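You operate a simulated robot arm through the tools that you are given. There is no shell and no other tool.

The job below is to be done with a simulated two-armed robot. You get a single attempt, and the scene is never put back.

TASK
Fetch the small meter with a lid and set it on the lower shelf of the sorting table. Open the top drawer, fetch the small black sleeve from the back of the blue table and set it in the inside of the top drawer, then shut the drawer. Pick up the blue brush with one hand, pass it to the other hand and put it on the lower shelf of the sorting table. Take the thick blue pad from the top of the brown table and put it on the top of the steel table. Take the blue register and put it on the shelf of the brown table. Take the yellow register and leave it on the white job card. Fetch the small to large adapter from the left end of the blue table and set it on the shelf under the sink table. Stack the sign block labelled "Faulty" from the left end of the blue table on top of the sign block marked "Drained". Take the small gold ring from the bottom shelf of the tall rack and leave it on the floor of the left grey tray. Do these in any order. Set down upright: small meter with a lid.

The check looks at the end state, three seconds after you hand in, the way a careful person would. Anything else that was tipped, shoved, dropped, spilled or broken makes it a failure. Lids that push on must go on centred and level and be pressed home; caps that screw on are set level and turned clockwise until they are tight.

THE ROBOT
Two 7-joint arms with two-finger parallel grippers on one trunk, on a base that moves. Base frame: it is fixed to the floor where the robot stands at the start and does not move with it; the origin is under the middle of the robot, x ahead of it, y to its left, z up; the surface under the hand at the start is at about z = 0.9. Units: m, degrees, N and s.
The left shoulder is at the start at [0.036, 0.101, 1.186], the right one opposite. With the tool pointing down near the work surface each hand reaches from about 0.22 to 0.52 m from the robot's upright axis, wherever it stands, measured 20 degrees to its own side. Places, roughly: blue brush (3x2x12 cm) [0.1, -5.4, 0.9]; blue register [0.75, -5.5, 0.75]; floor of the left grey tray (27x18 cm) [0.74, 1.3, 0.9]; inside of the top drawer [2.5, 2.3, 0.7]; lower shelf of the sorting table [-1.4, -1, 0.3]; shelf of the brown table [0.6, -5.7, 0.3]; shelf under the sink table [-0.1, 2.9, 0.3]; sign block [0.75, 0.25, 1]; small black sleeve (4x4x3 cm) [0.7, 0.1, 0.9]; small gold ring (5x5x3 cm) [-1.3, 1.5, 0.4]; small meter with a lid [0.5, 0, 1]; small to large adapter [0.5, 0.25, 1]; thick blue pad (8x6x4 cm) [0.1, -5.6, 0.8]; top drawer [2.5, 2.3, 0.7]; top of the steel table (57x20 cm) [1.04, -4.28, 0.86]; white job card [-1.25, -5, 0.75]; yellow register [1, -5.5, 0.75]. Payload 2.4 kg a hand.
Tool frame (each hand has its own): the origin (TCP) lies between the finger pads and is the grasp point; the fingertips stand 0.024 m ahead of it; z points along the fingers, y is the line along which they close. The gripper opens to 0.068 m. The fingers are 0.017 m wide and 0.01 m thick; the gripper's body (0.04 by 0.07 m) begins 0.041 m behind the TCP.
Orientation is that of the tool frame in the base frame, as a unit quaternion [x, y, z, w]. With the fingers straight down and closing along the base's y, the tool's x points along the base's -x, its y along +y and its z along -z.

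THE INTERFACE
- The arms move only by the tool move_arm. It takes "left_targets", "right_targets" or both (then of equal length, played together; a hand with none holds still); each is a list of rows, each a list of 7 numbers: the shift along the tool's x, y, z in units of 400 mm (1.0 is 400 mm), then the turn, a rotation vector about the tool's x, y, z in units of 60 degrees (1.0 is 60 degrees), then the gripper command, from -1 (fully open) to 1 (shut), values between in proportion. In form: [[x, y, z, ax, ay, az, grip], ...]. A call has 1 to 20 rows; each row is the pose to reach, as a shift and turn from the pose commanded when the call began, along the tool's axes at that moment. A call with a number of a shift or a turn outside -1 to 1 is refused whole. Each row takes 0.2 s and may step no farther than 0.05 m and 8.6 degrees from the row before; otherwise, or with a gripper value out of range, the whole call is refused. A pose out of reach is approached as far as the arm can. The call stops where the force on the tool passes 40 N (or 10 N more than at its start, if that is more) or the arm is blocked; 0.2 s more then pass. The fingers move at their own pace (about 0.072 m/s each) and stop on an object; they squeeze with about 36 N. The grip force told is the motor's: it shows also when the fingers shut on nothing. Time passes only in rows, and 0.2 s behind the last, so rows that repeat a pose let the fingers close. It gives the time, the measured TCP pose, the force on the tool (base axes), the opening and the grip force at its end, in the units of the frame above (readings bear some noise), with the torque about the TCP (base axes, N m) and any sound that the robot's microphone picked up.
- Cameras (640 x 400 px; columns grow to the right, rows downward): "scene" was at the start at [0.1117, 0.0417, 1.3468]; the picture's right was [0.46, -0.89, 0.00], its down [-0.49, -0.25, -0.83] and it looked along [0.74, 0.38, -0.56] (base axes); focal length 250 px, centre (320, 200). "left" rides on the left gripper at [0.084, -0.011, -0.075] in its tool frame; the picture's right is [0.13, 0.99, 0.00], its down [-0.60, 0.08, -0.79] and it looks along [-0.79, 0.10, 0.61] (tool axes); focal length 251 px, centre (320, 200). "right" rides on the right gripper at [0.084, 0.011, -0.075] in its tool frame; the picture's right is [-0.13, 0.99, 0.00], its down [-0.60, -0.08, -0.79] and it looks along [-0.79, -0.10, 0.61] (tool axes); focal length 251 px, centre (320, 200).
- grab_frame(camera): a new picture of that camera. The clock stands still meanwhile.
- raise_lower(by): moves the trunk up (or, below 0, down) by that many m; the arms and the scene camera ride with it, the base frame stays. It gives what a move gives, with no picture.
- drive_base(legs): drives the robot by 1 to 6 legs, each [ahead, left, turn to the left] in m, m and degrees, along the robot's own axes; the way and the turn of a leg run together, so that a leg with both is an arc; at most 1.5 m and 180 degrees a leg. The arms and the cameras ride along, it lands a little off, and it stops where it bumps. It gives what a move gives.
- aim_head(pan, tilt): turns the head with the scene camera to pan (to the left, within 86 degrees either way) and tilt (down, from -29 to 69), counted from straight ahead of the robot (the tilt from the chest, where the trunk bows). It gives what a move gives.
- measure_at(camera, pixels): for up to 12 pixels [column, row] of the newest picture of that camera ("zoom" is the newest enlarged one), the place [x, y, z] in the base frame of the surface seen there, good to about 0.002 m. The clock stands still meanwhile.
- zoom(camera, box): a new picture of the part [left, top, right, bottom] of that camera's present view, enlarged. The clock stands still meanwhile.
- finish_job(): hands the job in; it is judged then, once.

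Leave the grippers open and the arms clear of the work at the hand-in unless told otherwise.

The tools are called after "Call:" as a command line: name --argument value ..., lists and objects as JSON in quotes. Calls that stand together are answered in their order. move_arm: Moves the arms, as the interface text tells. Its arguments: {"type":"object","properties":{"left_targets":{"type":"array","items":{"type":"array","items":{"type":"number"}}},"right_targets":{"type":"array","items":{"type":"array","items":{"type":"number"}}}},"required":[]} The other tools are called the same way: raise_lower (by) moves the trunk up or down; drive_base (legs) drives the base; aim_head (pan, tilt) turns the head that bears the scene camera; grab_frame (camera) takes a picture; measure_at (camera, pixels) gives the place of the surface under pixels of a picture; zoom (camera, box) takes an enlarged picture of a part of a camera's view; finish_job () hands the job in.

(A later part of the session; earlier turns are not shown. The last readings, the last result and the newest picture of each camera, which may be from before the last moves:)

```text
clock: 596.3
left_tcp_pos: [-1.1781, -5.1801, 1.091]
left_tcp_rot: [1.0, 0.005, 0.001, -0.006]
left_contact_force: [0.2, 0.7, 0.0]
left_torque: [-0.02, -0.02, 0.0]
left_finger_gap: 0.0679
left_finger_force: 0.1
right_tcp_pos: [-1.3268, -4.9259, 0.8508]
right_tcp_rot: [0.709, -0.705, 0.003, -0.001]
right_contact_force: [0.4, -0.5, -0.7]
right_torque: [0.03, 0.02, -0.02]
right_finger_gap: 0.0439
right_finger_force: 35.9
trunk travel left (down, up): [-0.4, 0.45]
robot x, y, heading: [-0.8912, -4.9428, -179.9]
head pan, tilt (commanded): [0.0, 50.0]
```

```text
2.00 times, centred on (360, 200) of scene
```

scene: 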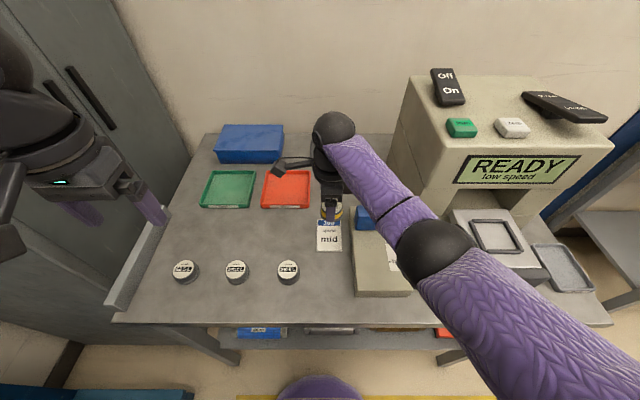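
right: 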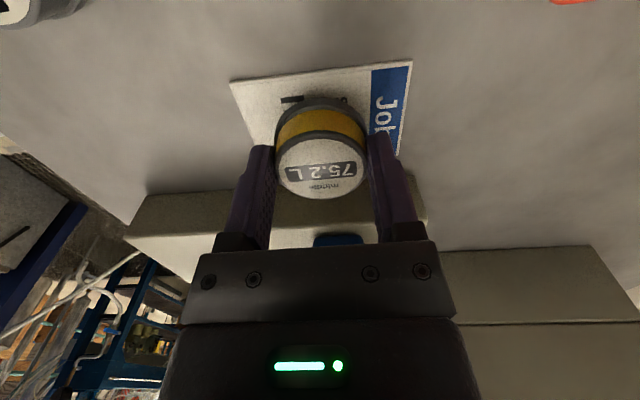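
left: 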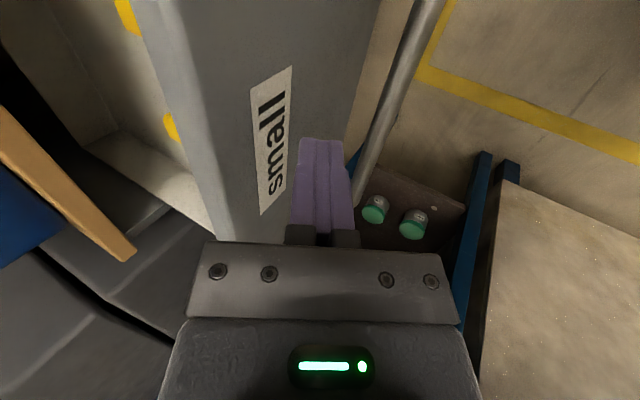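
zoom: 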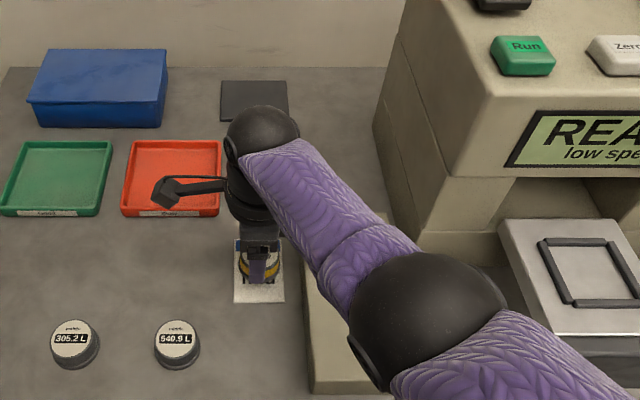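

Centred over the card. Nudge 4 mm toward +y and lower to contact.

Call:
move_arm --right_targets '[[-0.008, 0, 0.008, 0, 0, 0, 1], [-0.008, 0, 0.016, 0, 0, 0, 1], [-0.008, 0, 0.022, 0, 0, 0, 1]]'

Call:
move_arm --right_targets '[[0, 0, 0.004, 0, 0, 0, 1], [0, 0, 0.007, 0, 0, 0, 1]]'

```text
clock: 597.1
left_tcp_pos: [-1.1794, -5.1819, 1.0912]
left_tcp_rot: [1.0, 0.004, 0.001, -0.006]
left_contact_force: [-0.4, -0.3, 0.2]
left_torque: [0.0, 0.04, -0.02]
left_finger_gap: 0.0681
left_finger_force: 0.1
right_tcp_pos: [-1.327, -4.9221, 0.8401]
right_tcp_rot: [0.709, -0.705, 0.003, -0.001]
right_contact_force: [-0.3, 0.2, -1.3]
right_torque: [0.0, -0.01, -0.01]
right_finger_gap: 0.0439
right_finger_force: 36.8
trunk travel left (down, up): [-0.4, 0.45]
robot x, y, heading: [-0.8922, -4.9445, -179.9]
head pan, tilt (commanded): [0.0, 50.0]
```

```text
clock: 597.7
left_tcp_pos: [-1.178, -5.1793, 1.0918]
left_tcp_rot: [1.0, 0.005, 0.0, -0.007]
left_contact_force: [0.0, 0.5, -0.3]
left_torque: [0.03, -0.01, -0.01]
left_finger_gap: 0.068
left_finger_force: 0.1
right_tcp_pos: [-1.3249, -4.9224, 0.8383]
right_tcp_rot: [0.708, -0.706, 0.003, 0.0]
right_contact_force: [0.5, 1.9, 9.3]
right_torque: [0.09, 0.01, -0.01]
right_finger_gap: 0.044
right_finger_force: 36.2
trunk travel left (down, up): [-0.4, 0.45]
robot x, y, heading: [-0.8913, -4.947, -179.7]
head pan, tilt (commanded): [0.0, 50.0]
```

Contact (+9 N). Release and rise.

Call:
move_arm --right_targets '[[0, 0, -0.002, 0, 0, 0, 0.3], [0, 0, -0.002, 0, 0, 0, -0.3], [0, 0, -0.002, 0, 0, 0, -0.8], [0, 0, -0.002, 0, 0, 0, -0.8], [0, 0, -0.05, 0, 0, 0, -0.8], [0, 0, -0.13, 0, 0, 0, -1], [0, 0, -0.23, 0, 0, 0, -1], [0, 0, -0.34, 0, 0, 0, -1], [0, 0, -0.45, 0, 0, 0, -1]]'

Call:
grab_frame --camera "right"

Call:
zoom --camera "scene" --box '[270, 140, 430, 300]'

```text
clock: 599.7
left_tcp_pos: [-1.1793, -5.1802, 1.0904]
left_tcp_rot: [1.0, 0.005, 0.0, -0.006]
left_contact_force: [0.1, 0.0, 0.5]
left_torque: [-0.03, 0.02, 0.0]
left_finger_gap: 0.068
left_finger_force: 0.1
right_tcp_pos: [-1.3423, -4.9266, 1.0145]
right_tcp_rot: [0.709, -0.705, 0.003, -0.001]
right_contact_force: [1.2, -0.7, -0.3]
right_torque: [0.01, 0.01, 0.0]
right_finger_gap: 0.068
right_finger_force: 0.1
right hand out of reach, approached as far as the arm can: row 9
trunk travel left (down, up): [-0.4, 0.45]
robot x, y, heading: [-0.893, -4.947, -179.5]
head pan, tilt (commanded): [0.0, 50.0]
```

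```text
taken
```

right: 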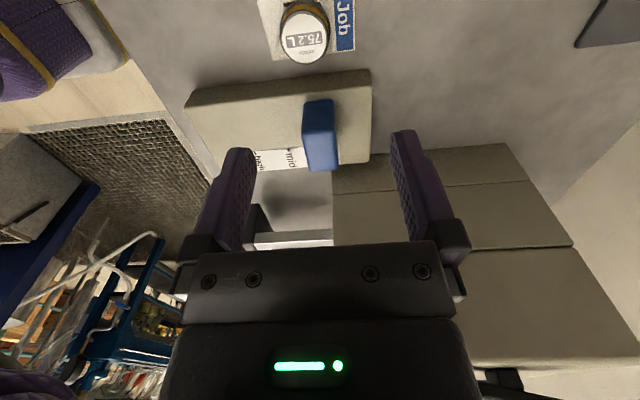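

```text
2.50 times, centred on (350, 220) of scene
```

zoom: 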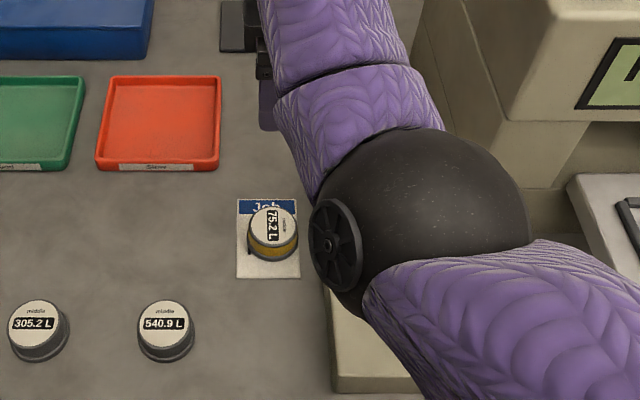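

The yellow register is on the job card. Last job: the brush. Back off 0.4 m, un-yaw the right hand, and drive back to the brown table.

Call:
drive_base --legs '[[-0.42, 0, 0]]'

Call:
grab_frame --camera "scene"

Call:
move_arm --right_targets '[[0, 0, 0, 0, 0, -0.125, -1], [0, 0, 0, 0, 0, -0.25, -1], [0, 0, 0, 0, 0, -0.375, -1], [0, 0, 0, 0, 0, -0.5, -1], [0, 0, 0, 0, 0, -0.625, -1], [0, 0, 0, 0, 0, -0.75, -1]]'

Call:
move_arm --right_targets '[[0, 0, 0, 0, 0, -0.125, -1], [0, 0, 0, 0, 0, -0.25, -1], [0, 0, 0, 0, 0, -0.375, -1], [0, 0, 0, 0, 0, -0.5, -1], [0, 0, 0, 0, 0, -0.625, -1], [0, 0, 0, 0, 0, -0.75, -1]]'

```text
clock: 602.3
left_tcp_pos: [-0.7646, -5.1786, 1.0903]
left_tcp_rot: [1.0, 0.0, 0.0, -0.006]
left_contact_force: [-1.3, -0.2, 0.2]
left_torque: [0.02, 0.04, 0.02]
left_finger_gap: 0.068
left_finger_force: 0.0
right_tcp_pos: [-0.9244, -4.9241, 1.0149]
right_tcp_rot: [-0.706, 0.709, -0.003, 0.001]
right_contact_force: [0.9, -0.3, -0.6]
right_torque: [0.01, -0.01, -0.03]
right_finger_gap: 0.0679
right_finger_force: 0.1
trunk travel left (down, up): [-0.4, 0.45]
robot x, y, heading: [-0.4727, -4.9462, 179.6]
head pan, tilt (commanded): [0.0, 50.0]
```

```text
taken
```

scene: 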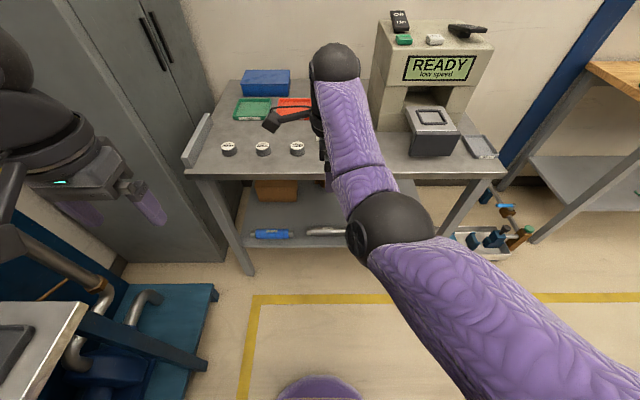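

```text
clock: 603.7
left_tcp_pos: [-0.7627, -5.1784, 1.0915]
left_tcp_rot: [1.0, -0.001, 0.001, -0.006]
left_contact_force: [0.6, -0.1, 0.3]
left_torque: [0.0, 0.04, 0.0]
left_finger_gap: 0.068
left_finger_force: 0.1
right_tcp_pos: [-0.9251, -4.9241, 1.0131]
right_tcp_rot: [0.923, -0.384, 0.002, 0.0]
right_contact_force: [0.9, -0.5, -0.1]
right_torque: [0.0, 0.0, 0.04]
right_finger_gap: 0.0679
right_finger_force: 0.1
trunk travel left (down, up): [-0.4, 0.45]
robot x, y, heading: [-0.4747, -4.9449, 179.7]
head pan, tilt (commanded): [0.0, 50.0]
```

```text
clock: 605.1
left_tcp_pos: [-0.7633, -5.1798, 1.0913]
left_tcp_rot: [1.0, 0.0, 0.0, -0.006]
left_contact_force: [0.2, -0.1, 0.1]
left_torque: [0.01, 0.02, 0.01]
left_finger_gap: 0.0679
left_finger_force: 0.1
right_tcp_pos: [-0.9244, -4.9235, 1.0139]
right_tcp_rot: [1.0, -0.001, 0.003, 0.002]
right_contact_force: [-0.4, -0.4, -0.1]
right_torque: [0.0, 0.01, 0.0]
right_finger_gap: 0.0683
right_finger_force: 0.0
trunk travel left (down, up): [-0.4, 0.45]
robot x, y, heading: [-0.4751, -4.9428, 179.7]
head pan, tilt (commanded): [0.0, 50.0]
```

Turn left to face the brown table again, stepping back slightly, and shift to x≈0.11.

Call:
drive_base --legs '[[0, 0, 90], [-0.12, 0.58, 0]]'

Call:
aim_head --pan 0 --tilt 45

Call:
grab_frame --camera "scene"

Call:
grab_frame --camera "right"

```text
clock: 612.2
left_tcp_pos: [0.3299, -5.1364, 1.0911]
left_tcp_rot: [0.717, 0.697, -0.003, -0.005]
left_contact_force: [0.9, 0.0, 0.5]
left_torque: [0.04, 0.03, 0.01]
left_finger_gap: 0.068
left_finger_force: 0.1
right_tcp_pos: [0.0701, -5.2913, 1.0135]
right_tcp_rot: [0.718, 0.696, 0.004, -0.001]
right_contact_force: [0.5, -0.3, -0.3]
right_torque: [0.02, 0.01, 0.01]
right_finger_gap: 0.068
right_finger_force: 0.1
trunk travel left (down, up): [-0.4, 0.45]
robot x, y, heading: [0.105, -4.8415, -92.1]
head pan, tilt (commanded): [0.0, 50.0]
```

```text
clock: 612.9
left_tcp_pos: [0.3283, -5.137, 1.091]
left_tcp_rot: [0.717, 0.697, -0.004, -0.005]
left_contact_force: [-0.5, 0.2, -0.9]
left_torque: [0.0, 0.02, -0.02]
left_finger_gap: 0.0679
left_finger_force: 0.1
right_tcp_pos: [0.0693, -5.291, 1.0137]
right_tcp_rot: [0.719, 0.695, 0.004, 0.0]
right_contact_force: [1.1, -0.2, 0.9]
right_torque: [0.0, 0.01, -0.01]
right_finger_gap: 0.0681
right_finger_force: 0.1
trunk travel left (down, up): [-0.4, 0.45]
robot x, y, heading: [0.1017, -4.842, -92.0]
head pan, tilt (commanded): [0.0, 45.0]
```

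```text
taken
```

scene: 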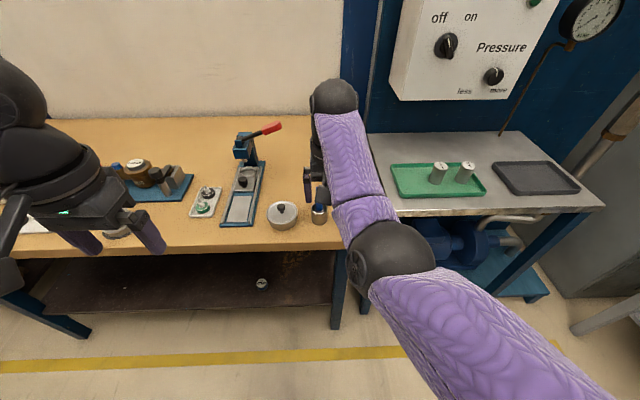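

```text
taken
```

right: 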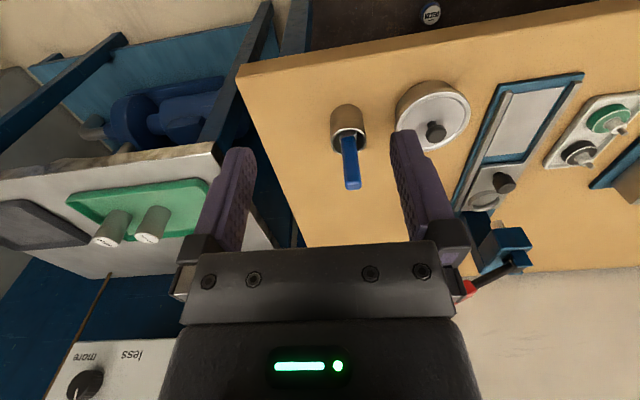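

The brush is in view at (350,165). Measure its tip and handle edges.

Call:
zoom --camera "right" --box '[310, 90, 400, 200]'

Call:
measure_at --camera "zoom" --pixels '[[305, 335], [275, 335], [330, 330], [300, 300], [300, 240], [270, 240], [325, 240], [290, 185], [275, 165], [310, 360], [280, 120], [330, 180]]'

```text
3.64 times, centred on (355, 145) of right
```

zoom: 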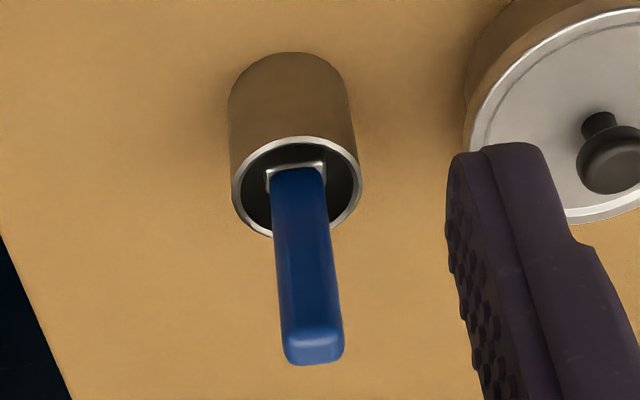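

```text
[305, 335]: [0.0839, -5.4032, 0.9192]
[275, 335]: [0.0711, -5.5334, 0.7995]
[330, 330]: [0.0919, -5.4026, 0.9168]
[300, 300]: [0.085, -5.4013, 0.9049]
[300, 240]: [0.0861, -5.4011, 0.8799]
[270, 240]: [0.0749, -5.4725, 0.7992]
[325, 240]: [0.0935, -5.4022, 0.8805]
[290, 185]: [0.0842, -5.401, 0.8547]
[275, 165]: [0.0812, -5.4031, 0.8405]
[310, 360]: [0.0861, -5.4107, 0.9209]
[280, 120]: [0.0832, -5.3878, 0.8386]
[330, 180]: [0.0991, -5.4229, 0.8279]
```

Handle: centre ≈(0.0865,-5.408), top z=0.921, ~1.6 cm wide. Straighten the heading and drive 11.6 cm ahead so the hand is above it.

Call:
drive_base --legs '[[0, 0, 2.0], [0.114, 0, 0]]'

Call:
grab_frame --camera "right"

```text
clock: 614.5
left_tcp_pos: [0.3396, -5.243, 1.091]
left_tcp_rot: [0.704, 0.71, -0.004, -0.006]
left_contact_force: [-0.4, 0.2, 0.4]
left_torque: [0.02, 0.02, 0.0]
left_finger_gap: 0.0682
left_finger_force: 0.1
right_tcp_pos: [0.0855, -5.406, 1.0137]
right_tcp_rot: [0.706, 0.708, 0.003, -0.001]
right_contact_force: [0.2, 0.1, -0.2]
right_torque: [0.01, 0.01, 0.02]
right_finger_gap: 0.0683
right_finger_force: 0.0
trunk travel left (down, up): [-0.4, 0.45]
robot x, y, heading: [0.1051, -4.9598, -90.1]
head pan, tilt (commanded): [0.0, 45.0]
```

```text
taken
```

right: 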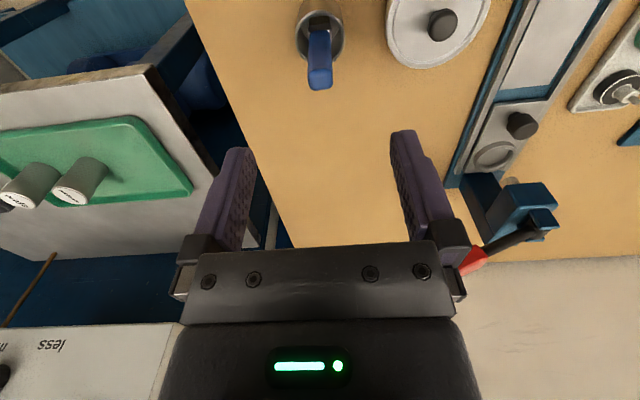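

Aligned. Descend to TCP z≈0.916 and close on the handle's top.

Call:
move_arm --right_targets '[[0, 0, 0.08, 0, 0, 0, -0.6], [0, 0, 0.16, 0, 0, 0, -0.3], [0.003, 0.003, 0.22, 0, 0, 0, -0.3], [0.005, 0.003, 0.244, 0, 0, 0, -0.3], [0.005, 0.003, 0.244, 0, 0, 0, -0.3]]'

Call:
grab_frame --camera "right"

```text
clock: 615.7
left_tcp_pos: [0.3395, -5.2428, 1.0912]
left_tcp_rot: [0.705, 0.709, -0.004, -0.003]
left_contact_force: [0.9, 0.3, 0.6]
left_torque: [0.03, 0.0, 0.01]
left_finger_gap: 0.0683
left_finger_force: 0.1
right_tcp_pos: [0.088, -5.4036, 0.9161]
right_tcp_rot: [0.706, 0.709, 0.004, 0.0]
right_contact_force: [-0.2, 0.0, 0.2]
right_torque: [0.01, 0.0, -0.01]
right_finger_gap: 0.0443
right_finger_force: 0.0
trunk travel left (down, up): [-0.4, 0.45]
robot x, y, heading: [0.1056, -4.955, -89.7]
head pan, tilt (commanded): [0.0, 45.0]
```

```text
taken
```

right: 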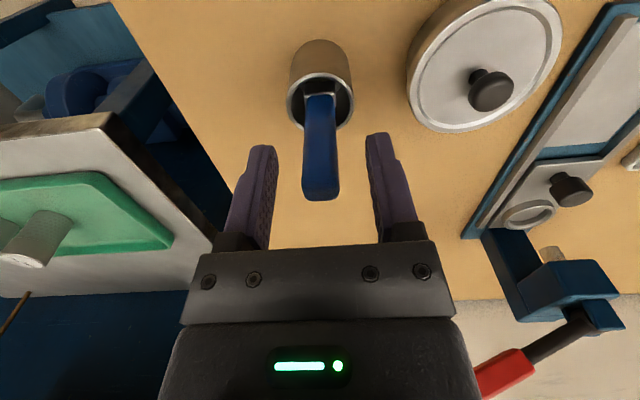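

Nudge 4 mm forward to centre on the handle, close, then lift straight up out of the cup.

Call:
move_arm --right_targets '[[-0.011, 0, 0, 0, 0, 0, -0.3], [-0.011, 0, 0, 0, 0, 0, 0.3], [-0.011, 0, 0, 0, 0, 0, 1], [-0.011, 0, 0, 0, 0, 0, 1], [-0.011, 0, 0, 0, 0, 0, 1]]'

Call:
move_arm --right_targets '[[0, 0, -0.02, 0, 0, 0, 1], [0, 0, -0.06, 0, 0, 0, 1], [0, 0, -0.12, 0, 0, 0, 1], [0, 0, -0.19, 0, 0, 0, 1], [0, 0, -0.26, 0, 0, 0, 1], [0, 0, -0.33, 0, 0, 0, 1], [0, 0, -0.4, 0, 0, 0, 1]]'

Call:
grab_frame --camera "right"

Call:
grab_frame --camera "scene"

```text
clock: 616.9
left_tcp_pos: [0.3404, -5.2414, 1.0913]
left_tcp_rot: [0.704, 0.71, -0.004, -0.005]
left_contact_force: [-0.6, 0.1, 0.0]
left_torque: [0.0, 0.0, -0.02]
left_finger_gap: 0.0679
left_finger_force: 0.0
right_tcp_pos: [0.0871, -5.4076, 0.9166]
right_tcp_rot: [0.705, 0.709, 0.003, -0.001]
right_contact_force: [0.4, 0.6, -0.1]
right_torque: [0.02, 0.03, 0.04]
right_finger_gap: 0.0168
right_finger_force: 35.3
trunk travel left (down, up): [-0.4, 0.45]
robot x, y, heading: [0.1065, -4.9587, -89.9]
head pan, tilt (commanded): [0.0, 45.0]
```

```text
clock: 618.5
left_tcp_pos: [0.3397, -5.2429, 1.0919]
left_tcp_rot: [0.704, 0.71, -0.005, -0.004]
left_contact_force: [0.0, -0.5, -0.3]
left_torque: [-0.02, 0.03, -0.01]
left_finger_gap: 0.0678
left_finger_force: 0.1
right_tcp_pos: [0.0907, -5.4169, 1.0756]
right_tcp_rot: [0.705, 0.709, 0.003, -0.001]
right_contact_force: [0.1, -0.6, 0.0]
right_torque: [-0.02, -0.01, -0.01]
right_finger_gap: 0.0172
right_finger_force: 35.5
right hand out of reach, approached as far as the arm can: row 6, 7
trunk travel left (down, up): [-0.4, 0.45]
robot x, y, heading: [0.11, -4.955, -89.7]
head pan, tilt (commanded): [0.0, 45.0]
```

```text
taken
```

right: 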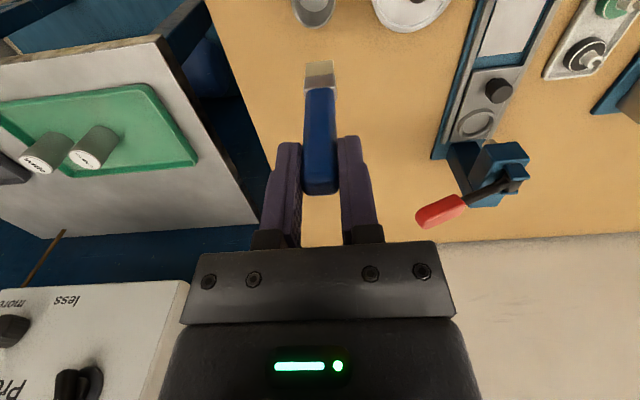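

```text
taken
```

scene: 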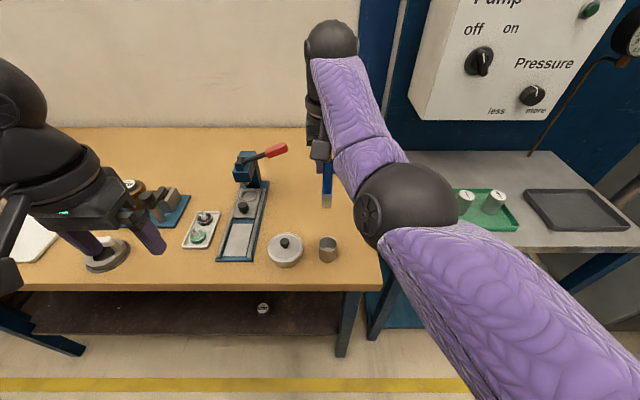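

Brush is out of the cup (cup still standing). Back away and shift right to open floor for the hand-over.

Call:
drive_base --legs '[[-0.32, 0, 0], [0, -0.5, 0]]'

Call:
aim_head --pan 0 --tilt 35

Call:
grab_frame --camera "scene"

```text
clock: 623.1
left_tcp_pos: [-0.1641, -4.9215, 1.0905]
left_tcp_rot: [0.707, 0.707, -0.003, -0.004]
left_contact_force: [-0.6, 0.1, 0.0]
left_torque: [-0.03, 0.03, 0.03]
left_finger_gap: 0.0679
left_finger_force: 0.1
right_tcp_pos: [-0.4133, -5.0955, 1.0755]
right_tcp_rot: [0.708, 0.706, 0.003, -0.001]
right_contact_force: [0.1, 0.6, -0.3]
right_torque: [-0.02, 0.01, -0.02]
right_finger_gap: 0.0172
right_finger_force: 35.7
trunk travel left (down, up): [-0.4, 0.45]
robot x, y, heading: [-0.399, -4.6318, -90.2]
head pan, tilt (commanded): [0.0, 45.0]
```

```text
clock: 623.9
left_tcp_pos: [-0.1643, -4.9221, 1.0914]
left_tcp_rot: [0.706, 0.708, -0.005, -0.005]
left_contact_force: [0.5, -0.1, 0.2]
left_torque: [-0.01, 0.05, 0.01]
left_finger_gap: 0.0682
left_finger_force: 0.1
right_tcp_pos: [-0.4145, -5.0949, 1.0756]
right_tcp_rot: [0.708, 0.707, 0.004, 0.0]
right_contact_force: [-0.1, 0.3, -0.5]
right_torque: [-0.02, -0.03, 0.0]
right_finger_gap: 0.0169
right_finger_force: 35.9
trunk travel left (down, up): [-0.4, 0.45]
robot x, y, heading: [-0.3947, -4.634, -89.9]
head pan, tilt (commanded): [0.0, 35.0]
```

```text
taken
```

scene: 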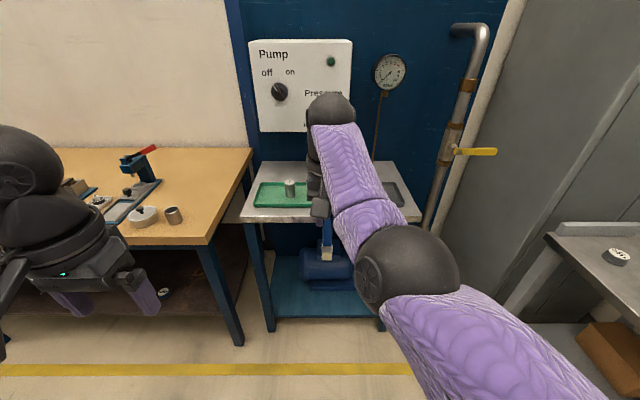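

Now turn the right hand so that it points left (rotate −90° about its x axis in two calls), pulling it back 6 cm.

Call:
move_arm --right_targets '[[0.025, -0.012, 0, -0.125, 0, 0, 1], [0.05, -0.025, 0, -0.25, 0, 0, 1], [0.075, -0.037, 0, -0.375, 0, 0, 1], [0.1, -0.05, 0, -0.5, 0, 0, 1], [0.125, -0.062, 0, -0.625, 0, 0, 1], [0.15, -0.075, 0, -0.75, 0, 0, 1]]'

Call:
move_arm --right_targets '[[0, 0, 0, -0.125, 0, 0, 1], [0, 0, 0, -0.25, 0, 0, 1], [0, 0, 0, -0.375, 0, 0, 1], [0, 0, 0, -0.5, 0, 0, 1], [0, 0, 0, -0.625, 0, 0, 1], [0, 0, 0, -0.75, 0, 0, 1], [0, 0, 0, -0.75, 0, 0, 1]]'

Call:
grab_frame --camera "scene"

Call:
grab_frame --camera "right"

```text
clock: 624.8
left_tcp_pos: [-0.1637, -4.9218, 1.0908]
left_tcp_rot: [0.707, 0.707, -0.005, -0.004]
left_contact_force: [-0.1, 0.1, 0.5]
left_torque: [-0.01, 0.03, -0.02]
left_finger_gap: 0.0681
left_finger_force: 0.0
right_tcp_pos: [-0.4228, -5.1039, 1.0697]
right_tcp_rot: [0.698, 0.685, 0.149, 0.148]
right_contact_force: [1.9, -4.0, -5.1]
right_torque: [-0.18, 0.03, -0.09]
right_finger_gap: 0.017
right_finger_force: 36.0
right hand out of reach, approached as far as the arm can: row 1, 2, 3, 4
trunk travel left (down, up): [-0.4, 0.45]
robot x, y, heading: [-0.3976, -4.6357, -89.9]
head pan, tilt (commanded): [0.0, 35.0]
stopped in row 4 (right hand): the force on the tool passed its limit at 68 N (the readings are from after the stop); the commanded pose is now the measured one
```

```text
clock: 625.1
left_tcp_pos: [-0.1641, -4.922, 1.0916]
left_tcp_rot: [0.707, 0.707, -0.005, -0.005]
left_contact_force: [-0.3, 0.6, 0.7]
left_torque: [0.0, 0.02, 0.0]
left_finger_gap: 0.068
left_finger_force: 0.0
right_tcp_pos: [-0.4227, -5.1059, 1.0697]
right_tcp_rot: [0.694, 0.678, 0.169, 0.174]
right_contact_force: [5.9, -7.2, -3.7]
right_torque: [0.04, 0.27, -0.39]
right_finger_gap: 0.017
right_finger_force: 35.4
trunk travel left (down, up): [-0.4, 0.45]
robot x, y, heading: [-0.3966, -4.6312, -90.6]
head pan, tilt (commanded): [0.0, 35.0]
stopped in row 1 (right hand): the force on the tool passed its limit at 47 N (the readings are from after the stop); the commanded pose is now the measured one
```

```text
taken
```

scene: 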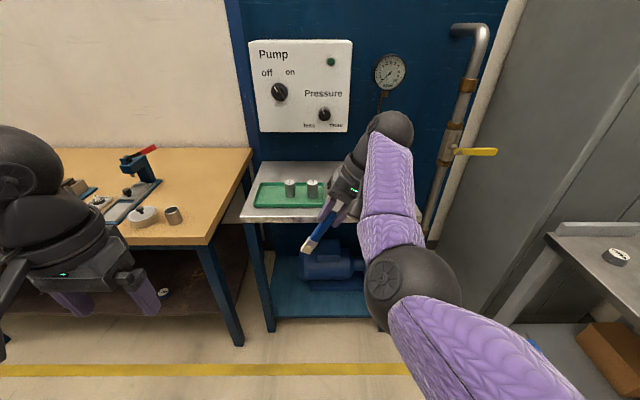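

```text
taken
```

right: 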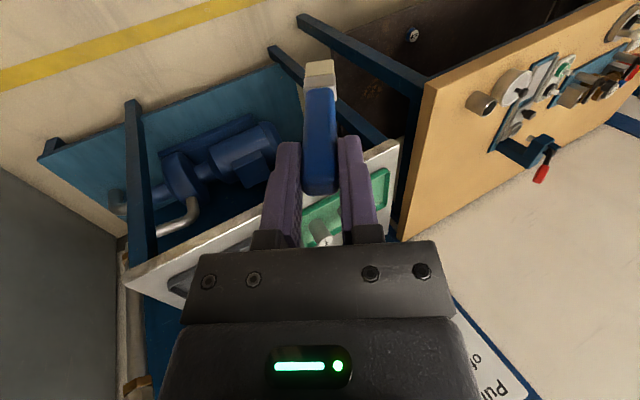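

Pointing left is blocked (camera against forearm). Alternative: keep the right hand vertical and let the left hand come in horizontally. Restore the right hand to vertical and pull it back 11 cm.

Call:
move_arm --right_targets '[[0.05, 0, 0, 0.1, 0, 0, 1], [0.11, 0, 0, 0.2, 0, 0, 1], [0.17, 0, 0, 0.3, 0, 0, 1], [0.23, 0, 0, 0.4, 0, 0, 1], [0.2875, 0, 0, 0.468, 0, 0, 1], [0.2875, 0, 0, 0.468, 0, 0, 1]]'

Call:
grab_frame --camera "right"

```text
clock: 626.5
left_tcp_pos: [-0.1642, -4.9216, 1.0908]
left_tcp_rot: [0.706, 0.708, -0.004, -0.004]
left_contact_force: [-0.1, -0.3, -0.5]
left_torque: [0.02, -0.03, 0.03]
left_finger_gap: 0.0681
left_finger_force: 0.1
right_tcp_pos: [-0.3866, -5.0856, 1.0649]
right_tcp_rot: [0.716, 0.699, -0.001, -0.001]
right_contact_force: [0.2, -0.6, -1.4]
right_torque: [-0.03, 0.0, 0.0]
right_finger_gap: 0.0169
right_finger_force: 35.1
right hand out of reach, approached as far as the arm can: row 1, 2, 3, 4, 5, 6
trunk travel left (down, up): [-0.4, 0.45]
robot x, y, heading: [-0.3954, -4.6346, -90.1]
head pan, tilt (commanded): [0.0, 35.0]
```

```text
taken
```

right: 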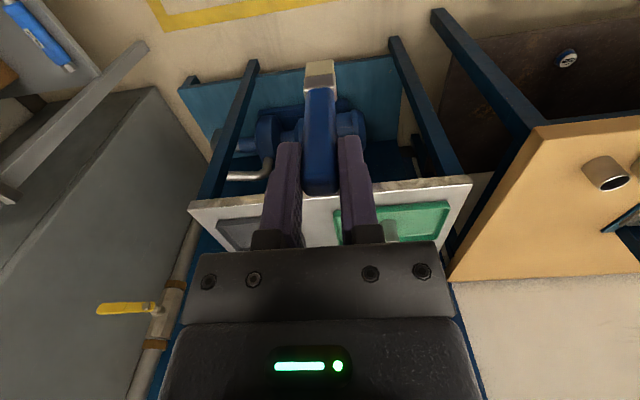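

The right arm cannot retract there at this height near my centre line. Move it 10 cm to the right and 7 cm down.

Call:
move_arm --right_targets '[[0, -0.06, 0.04, 0, 0, 0, 1], [0, -0.12, 0.085, 0, 0, 0, 1], [0, -0.19, 0.13, 0, 0, 0, 1], [0, -0.25, 0.175, 0, 0, 0, 1], [0, -0.25, 0.175, 0, 0, 0, 1]]'

Call:
grab_frame --camera "scene"

```text
clock: 627.3
left_tcp_pos: [-0.1645, -4.9219, 1.0915]
left_tcp_rot: [0.707, 0.707, -0.005, -0.005]
left_contact_force: [0.5, -0.2, -0.4]
left_torque: [0.01, -0.02, 0.0]
left_finger_gap: 0.0681
left_finger_force: 0.1
right_tcp_pos: [-0.4544, -5.0921, 1.015]
right_tcp_rot: [0.721, 0.693, -0.003, 0.005]
right_contact_force: [0.5, 0.6, 0.4]
right_torque: [0.01, 0.02, -0.02]
right_finger_gap: 0.0169
right_finger_force: 36.0
right hand out of reach, approached as far as the arm can: row 1, 2
trunk travel left (down, up): [-0.4, 0.45]
robot x, y, heading: [-0.3972, -4.6355, -90.5]
head pan, tilt (commanded): [0.0, 35.0]
stopped in row 4 (right hand): the force on the tool passed its limit at 89 N (the readings are from after the stop); the commanded pose is now the measured one
```

```text
taken
```

scene: 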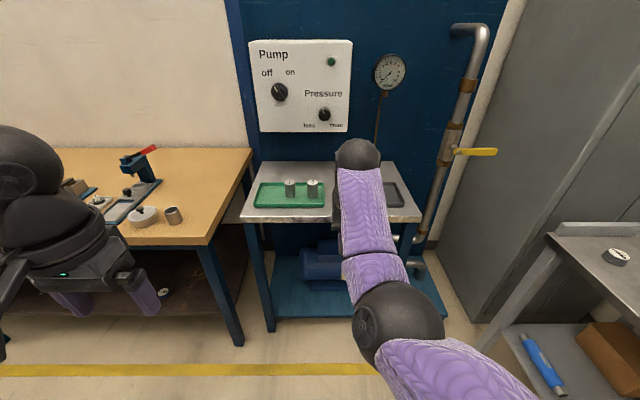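

Stopped again with a force spike (the hand seems to touch its own forearm in this posture). Try moving the hand forward/right into a more open posture in small steps.

Call:
move_arm --right_targets '[[-0.03, -0.05, 0, 0, 0, 0, 1], [-0.03, -0.1, 0, 0, 0, 0, 1], [-0.03, -0.15, 0, 0, 0, 0, 1], [-0.03, -0.2, 0, 0, 0, 0, 1]]'

Call:
grab_frame --camera "right"

Call:
aim_head --pan -25 --tilt 45

Call:
grab_frame --camera "scene"

```text
clock: 628.0
left_tcp_pos: [-0.1629, -4.9224, 1.0914]
left_tcp_rot: [0.707, 0.707, -0.005, -0.005]
left_contact_force: [-1.0, -1.1, -0.4]
left_torque: [0.03, 0.05, 0.02]
left_finger_gap: 0.0681
left_finger_force: 0.0
right_tcp_pos: [-0.4986, -5.1038, 1.0147]
right_tcp_rot: [0.724, 0.689, -0.007, 0.008]
right_contact_force: [0.2, -10.6, -10.1]
right_torque: [-0.21, 0.06, -0.07]
right_finger_gap: 0.0168
right_finger_force: 35.7
trunk travel left (down, up): [-0.4, 0.45]
robot x, y, heading: [-0.3978, -4.6353, -90.1]
head pan, tilt (commanded): [0.0, 35.0]
stopped in row 3 (right hand): the force on the tool passed its limit at 73 N (the readings are from after the stop); the commanded pose is now the measured one
```

```text
taken
```

right: 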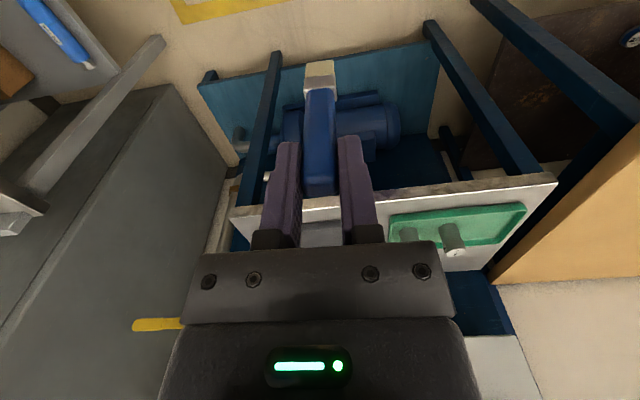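

```text
clock: 628.9
left_tcp_pos: [-0.1642, -4.9219, 1.0904]
left_tcp_rot: [0.706, 0.708, -0.004, -0.004]
left_contact_force: [-0.4, -0.5, -0.5]
left_torque: [-0.01, 0.02, 0.03]
left_finger_gap: 0.0677
left_finger_force: 0.1
right_tcp_pos: [-0.4979, -5.104, 1.0138]
right_tcp_rot: [0.724, 0.69, -0.007, 0.009]
right_contact_force: [2.3, -19.8, -14.1]
right_torque: [0.09, 0.32, -0.42]
right_finger_gap: 0.0171
right_finger_force: 35.6
trunk travel left (down, up): [-0.4, 0.45]
robot x, y, heading: [-0.396, -4.6338, -90.2]
head pan, tilt (commanded): [-25.0, 45.0]
```

```text
taken
```

scene: 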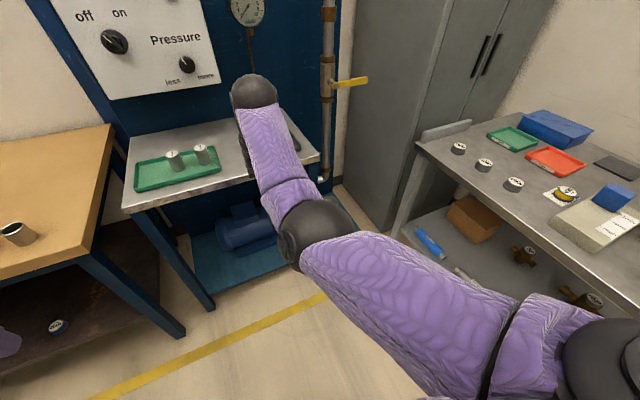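

The right wrist camera is squeezed against its own forearm in this posture. Yaw the right hand clockwise 45°, which swings the camera away from the forearm.

Call:
move_arm --right_targets '[[-0.02, 0, 0, 0, 0, 0.125, 1], [-0.03, 0, 0, 0, 0, 0.25, 1], [-0.03, 0, 0, 0, 0, 0.375, 1], [-0.03, 0, 0, 0, 0, 0.5, 1], [-0.03, 0, 0, 0, 0, 0.625, 1], [-0.03, 0, 0, 0, 0, 0.75, 1]]'

Call:
grab_frame --camera "scene"

```text
clock: 630.3
left_tcp_pos: [-0.1646, -4.9218, 1.0912]
left_tcp_rot: [0.706, 0.708, -0.004, -0.004]
left_contact_force: [-0.4, 0.2, 0.0]
left_torque: [-0.03, -0.01, 0.01]
left_finger_gap: 0.068
left_finger_force: 0.0
right_tcp_pos: [-0.4991, -5.1149, 1.0149]
right_tcp_rot: [0.934, 0.358, -0.003, 0.01]
right_contact_force: [-0.2, -0.4, -0.4]
right_torque: [0.0, -0.04, 0.0]
right_finger_gap: 0.0169
right_finger_force: 35.8
trunk travel left (down, up): [-0.4, 0.45]
robot x, y, heading: [-0.3957, -4.6363, -90.3]
head pan, tilt (commanded): [-25.0, 45.0]
```

```text
taken
```

scene: 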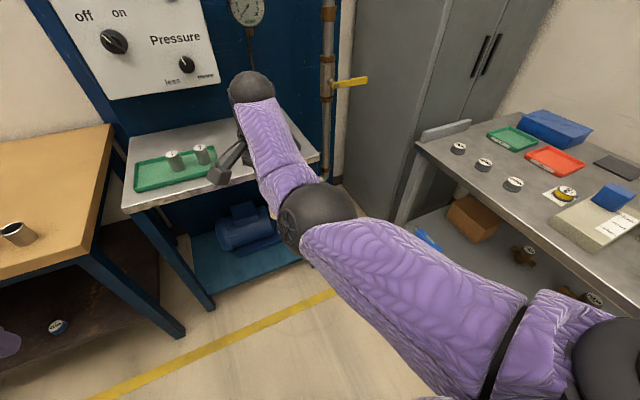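

Free again. Now bring the right hand back 9 cm and 6 cm left, checking reach.

Call:
move_arm --right_targets '[[0.06, -0.016, 0, 0, 0, 0, 1], [0.12, -0.032, 0, 0, 0, 0, 1], [0.18, -0.048, 0, 0, 0, 0, 1], [0.262, -0.067, 0, 0, 0, 0, 1], [0.262, -0.067, 0, 0, 0, 0, 1]]'

Call:
grab_frame --camera "scene"

```text
clock: 631.5
left_tcp_pos: [-0.1639, -4.9222, 1.0909]
left_tcp_rot: [0.706, 0.708, -0.004, -0.004]
left_contact_force: [0.6, -0.5, 0.6]
left_torque: [0.01, 0.0, 0.0]
left_finger_gap: 0.0679
left_finger_force: 0.1
right_tcp_pos: [-0.4328, -5.072, 0.9835]
right_tcp_rot: [0.933, 0.359, -0.003, 0.01]
right_contact_force: [0.9, 0.5, -0.7]
right_torque: [-0.04, -0.02, 0.0]
right_finger_gap: 0.017
right_finger_force: 35.9
right hand out of reach, approached as far as the arm can: row 2, 3, 4, 5
trunk travel left (down, up): [-0.4, 0.45]
robot x, y, heading: [-0.4001, -4.6341, -90.0]
head pan, tilt (commanded): [-25.0, 45.0]
```

```text
taken
```

scene: 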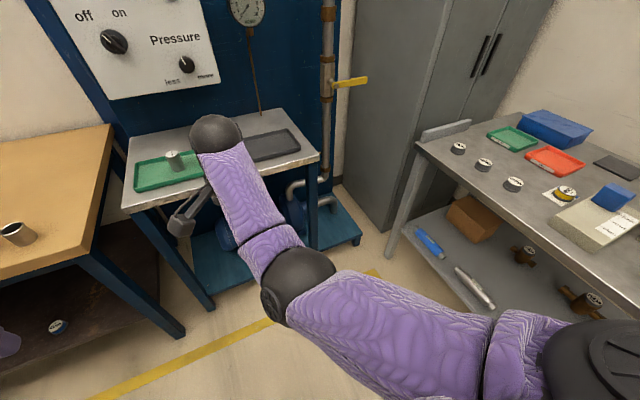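

The centre is awkward for the right arm at this height. Bring it to its own side and higher: about 12 cm right of centre, z≈1.13.

Call:
move_arm --right_targets '[[-0.04, -0.016, -0.057, 0, 0, 0, 1], [-0.08, -0.033, -0.115, 0, 0, 0, 1], [-0.12, -0.049, -0.172, 0, 0, 0, 1], [-0.16, -0.065, -0.23, 0, 0, 0, 1], [-0.199, -0.0815, -0.2875, 0, 0, 0, 1], [-0.199, -0.0815, -0.2875, 0, 0, 0, 1]]'

Call:
aim_head --pan 0 --tilt 30

Call:
grab_frame --camera "scene"

```text
clock: 632.9
left_tcp_pos: [-0.1641, -4.9217, 1.0911]
left_tcp_rot: [0.707, 0.707, -0.004, -0.004]
left_contact_force: [0.0, 0.0, 0.5]
left_torque: [0.03, -0.02, 0.05]
left_finger_gap: 0.0682
left_finger_force: 0.1
right_tcp_pos: [-0.5141, -5.1046, 1.0975]
right_tcp_rot: [0.933, 0.36, -0.003, 0.01]
right_contact_force: [0.2, 0.3, 0.1]
right_torque: [0.01, -0.02, 0.01]
right_finger_gap: 0.0169
right_finger_force: 35.6
right hand out of reach, approached as far as the arm can: row 1, 2, 3, 4, 5, 6
trunk travel left (down, up): [-0.4, 0.45]
robot x, y, heading: [-0.3974, -4.6375, -90.2]
head pan, tilt (commanded): [-25.0, 45.0]
```

```text
clock: 633.8
left_tcp_pos: [-0.1639, -4.9217, 1.0901]
left_tcp_rot: [0.707, 0.708, -0.005, -0.004]
left_contact_force: [0.7, 0.0, 0.1]
left_torque: [-0.02, -0.01, 0.02]
left_finger_gap: 0.0681
left_finger_force: 0.0
right_tcp_pos: [-0.5147, -5.1051, 1.0975]
right_tcp_rot: [0.933, 0.36, -0.002, 0.009]
right_contact_force: [1.1, 0.0, -0.3]
right_torque: [-0.01, -0.01, 0.01]
right_finger_gap: 0.0171
right_finger_force: 35.3
trunk travel left (down, up): [-0.4, 0.45]
robot x, y, heading: [-0.3955, -4.6327, -90.0]
head pan, tilt (commanded): [0.0, 30.0]
```

```text
taken
```

scene: 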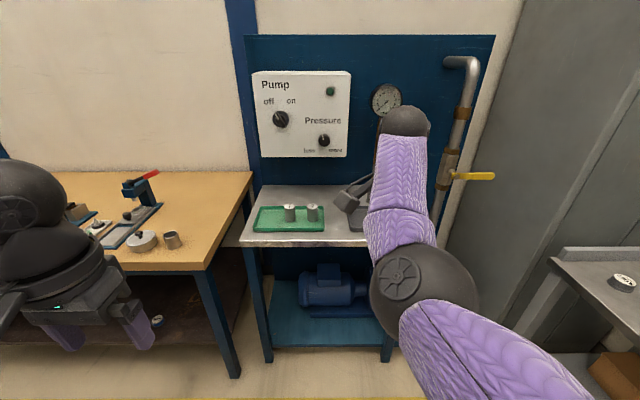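

The right arm is in a stretched, elbow-in posture. Take it out to its own side (25 cm right of centre, z≈1.05) while un-yawing, to regain the usual elbow-out posture.

Call:
move_arm --right_targets '[[-0.042, -0.031, 0.033, 0, 0, 0, 1], [-0.084, -0.063, 0.067, 0, 0, 0, 1], [-0.126, -0.094, 0.1, 0, 0, 0, 1], [-0.167, -0.126, 0.133, 0, 0, 0, 1], [-0.209, -0.157, 0.167, 0, 0, 0, 1], [-0.251, -0.1886, 0.2, 0, 0, 0, 1], [-0.251, -0.1886, 0.2, 0, 0, 0, 1]]'

Call:
grab_frame --camera "scene"

```text
clock: 635.4
left_tcp_pos: [-0.164, -4.9224, 1.0919]
left_tcp_rot: [0.707, 0.707, -0.004, -0.004]
left_contact_force: [0.6, 0.2, -0.1]
left_torque: [-0.01, 0.01, -0.01]
left_finger_gap: 0.068
left_finger_force: 0.1
right_tcp_pos: [-0.6398, -5.1177, 1.0175]
right_tcp_rot: [0.933, 0.36, -0.002, 0.01]
right_contact_force: [0.7, 0.4, -0.1]
right_torque: [-0.03, -0.04, -0.01]
right_finger_gap: 0.0171
right_finger_force: 35.7
trunk travel left (down, up): [-0.4, 0.45]
robot x, y, heading: [-0.3966, -4.6365, -90.3]
head pan, tilt (commanded): [0.0, 30.0]
```

```text
taken
```

scene: 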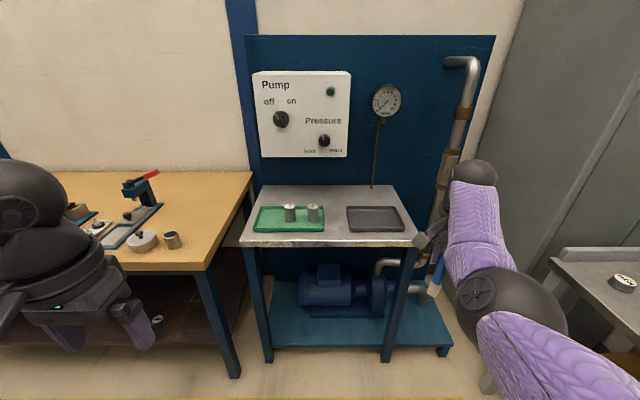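

Good: no reach problem. Now pull it back 8 cm and un-yaw 45°.

Call:
move_arm --right_targets '[[0.022, -0.025, 0, 0, 0, -0.125, 1], [0.045, -0.05, 0, 0, 0, -0.25, 1], [0.067, -0.075, 0, 0, 0, -0.375, 1], [0.09, -0.1, 0, 0, 0, -0.5, 1], [0.112, -0.125, 0, 0, 0, -0.6, 1], [0.134, -0.149, 0, 0, 0, -0.7, 1], [0.134, -0.149, 0, 0, 0, -0.7, 1]]'

Call:
grab_frame --camera "scene"

```text
clock: 636.1
left_tcp_pos: [-0.1637, -4.9221, 1.0913]
left_tcp_rot: [0.707, 0.707, -0.004, -0.005]
left_contact_force: [-0.2, 0.0, -0.2]
left_torque: [0.01, 0.0, 0.02]
left_finger_gap: 0.0681
left_finger_force: 0.0
right_tcp_pos: [-0.6412, -5.0893, 1.0192]
right_tcp_rot: [0.871, 0.491, -0.013, 0.017]
right_contact_force: [-3.6, -14.4, -12.4]
right_torque: [0.13, 0.35, -0.53]
right_finger_gap: 0.0172
right_finger_force: 36.0
trunk travel left (down, up): [-0.4, 0.45]
robot x, y, heading: [-0.3976, -4.6322, -90.2]
head pan, tilt (commanded): [0.0, 30.0]
stopped in row 3 (right hand): the force on the tool passed its limit at 138 N (the readings are from after the stop); the commanded pose is now the measured one
```

```text
taken
```

scene: 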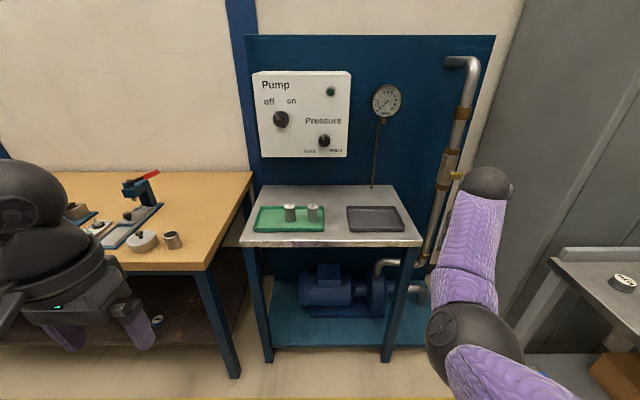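

Camera meets the forearm again. Yaw back clockwise a bit and lower the hand to z≈0.87, where the arm posture was comfortable during the pick.

Call:
move_arm --right_targets '[[0, 0, 0, 0, 0, 0.125, 1], [0, 0, 0.03, 0, 0, 0.25, 1], [0, 0, 0.1, 0, 0, 0.375, 1], [0, 0, 0.2, 0, 0, 0.375, 1], [0, 0, 0.3, 0, 0, 0.375, 1], [0, 0, 0.38, 0, 0, 0.375, 1]]'

Call:
grab_frame --camera "scene"

```text
clock: 637.5
left_tcp_pos: [-0.1639, -4.9225, 1.0909]
left_tcp_rot: [0.706, 0.708, -0.004, -0.005]
left_contact_force: [-0.3, 0.6, 0.9]
left_torque: [-0.02, 0.02, -0.01]
left_finger_gap: 0.0683
left_finger_force: 0.1
right_tcp_pos: [-0.6403, -5.0936, 0.8657]
right_tcp_rot: [0.95, 0.312, -0.008, 0.018]
right_contact_force: [-0.3, -0.7, -0.6]
right_torque: [-0.02, 0.02, 0.02]
right_finger_gap: 0.017
right_finger_force: 36.2
trunk travel left (down, up): [-0.4, 0.45]
robot x, y, heading: [-0.395, -4.6327, -90.2]
head pan, tilt (commanded): [0.0, 30.0]
```

```text
taken
```

scene: 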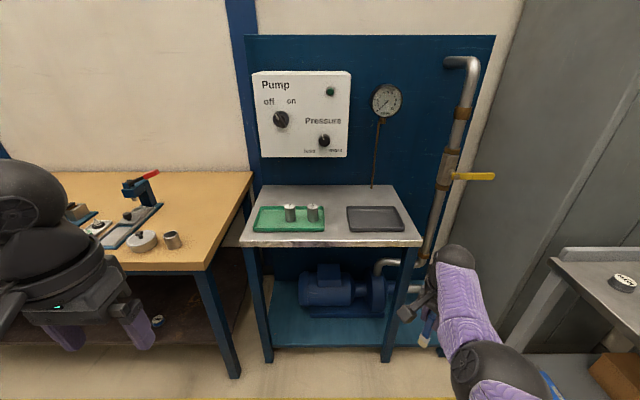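

Comfortable at z=0.866. Now pull back 8 cm at this height (keeping yaw).

Call:
move_arm --right_targets '[[0.03, -0.04, 0, 0, 0, 0, 1], [0.06, -0.08, 0, 0, 0, 0, 1], [0.09, -0.12, 0, 0, 0, 0, 1], [0.119, -0.161, 0, 0, 0, 0, 1], [0.119, -0.161, 0, 0, 0, 0, 1]]'

Call:
grab_frame --camera "scene"

```text
clock: 638.7
left_tcp_pos: [-0.1637, -4.9216, 1.0916]
left_tcp_rot: [0.707, 0.707, -0.005, -0.005]
left_contact_force: [-0.5, 0.5, 0.2]
left_torque: [0.03, 0.01, 0.05]
left_finger_gap: 0.068
left_finger_force: 0.2
right_tcp_pos: [-0.6412, -5.014, 0.8619]
right_tcp_rot: [0.95, 0.313, -0.008, 0.017]
right_contact_force: [0.3, 0.3, -0.5]
right_torque: [0.03, -0.01, 0.01]
right_finger_gap: 0.017
right_finger_force: 35.4
trunk travel left (down, up): [-0.4, 0.45]
robot x, y, heading: [-0.3986, -4.6337, -90.4]
head pan, tilt (commanded): [0.0, 30.0]
```

```text
taken
```

scene: 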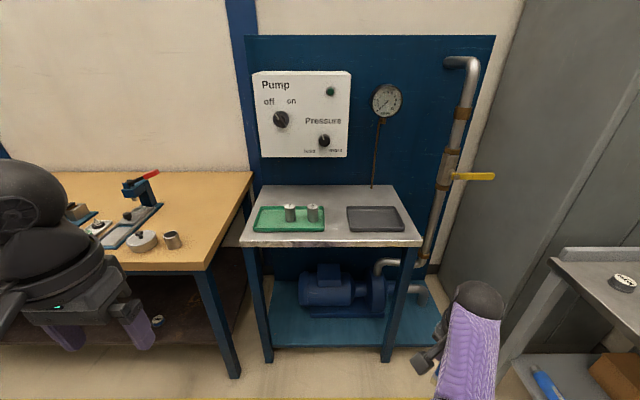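

Now un-yaw in small steps at this nearer, lower place.

Call:
move_arm --right_targets '[[0, 0, 0, 0, 0, -0.12, 1], [0, 0, 0, 0, 0, -0.24, 1], [0, 0, 0, 0, 0, -0.36, 1], [0, 0, 0, 0, 0, -0.48, 1], [0, 0, 0, 0, 0, -0.6, 1]]'

Call:
aim_head --pan -30 --tilt 50

Call:
grab_frame --camera "scene"

```text
clock: 639.9
left_tcp_pos: [-0.1639, -4.9222, 1.0915]
left_tcp_rot: [0.706, 0.708, -0.004, -0.004]
left_contact_force: [0.5, 0.2, 0.0]
left_torque: [-0.01, 0.02, 0.0]
left_finger_gap: 0.068
left_finger_force: 0.0
right_tcp_pos: [-0.6396, -5.0149, 0.8631]
right_tcp_rot: [0.806, 0.591, -0.013, 0.014]
right_contact_force: [0.0, 0.9, -0.7]
right_torque: [-0.02, 0.0, 0.0]
right_finger_gap: 0.0171
right_finger_force: 35.3
trunk travel left (down, up): [-0.4, 0.45]
robot x, y, heading: [-0.399, -4.633, -90.2]
head pan, tilt (commanded): [0.0, 30.0]
```

```text
clock: 640.9
left_tcp_pos: [-0.1643, -4.9221, 1.0915]
left_tcp_rot: [0.706, 0.708, -0.004, -0.005]
left_contact_force: [0.5, 0.0, 0.0]
left_torque: [0.01, -0.04, 0.03]
left_finger_gap: 0.0681
left_finger_force: 0.1
right_tcp_pos: [-0.6401, -5.014, 0.8635]
right_tcp_rot: [0.807, 0.591, -0.013, 0.015]
right_contact_force: [-0.4, 0.3, -0.8]
right_torque: [0.01, 0.02, 0.03]
right_finger_gap: 0.0167
right_finger_force: 35.8
trunk travel left (down, up): [-0.4, 0.45]
robot x, y, heading: [-0.3968, -4.6373, -90.5]
head pan, tilt (commanded): [-30.0, 50.0]
```

```text
taken
```

scene: 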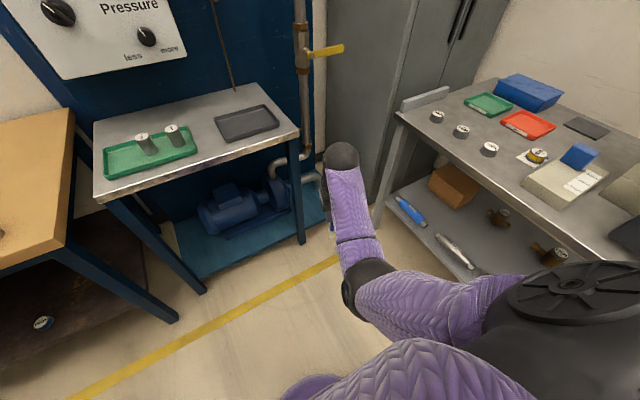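

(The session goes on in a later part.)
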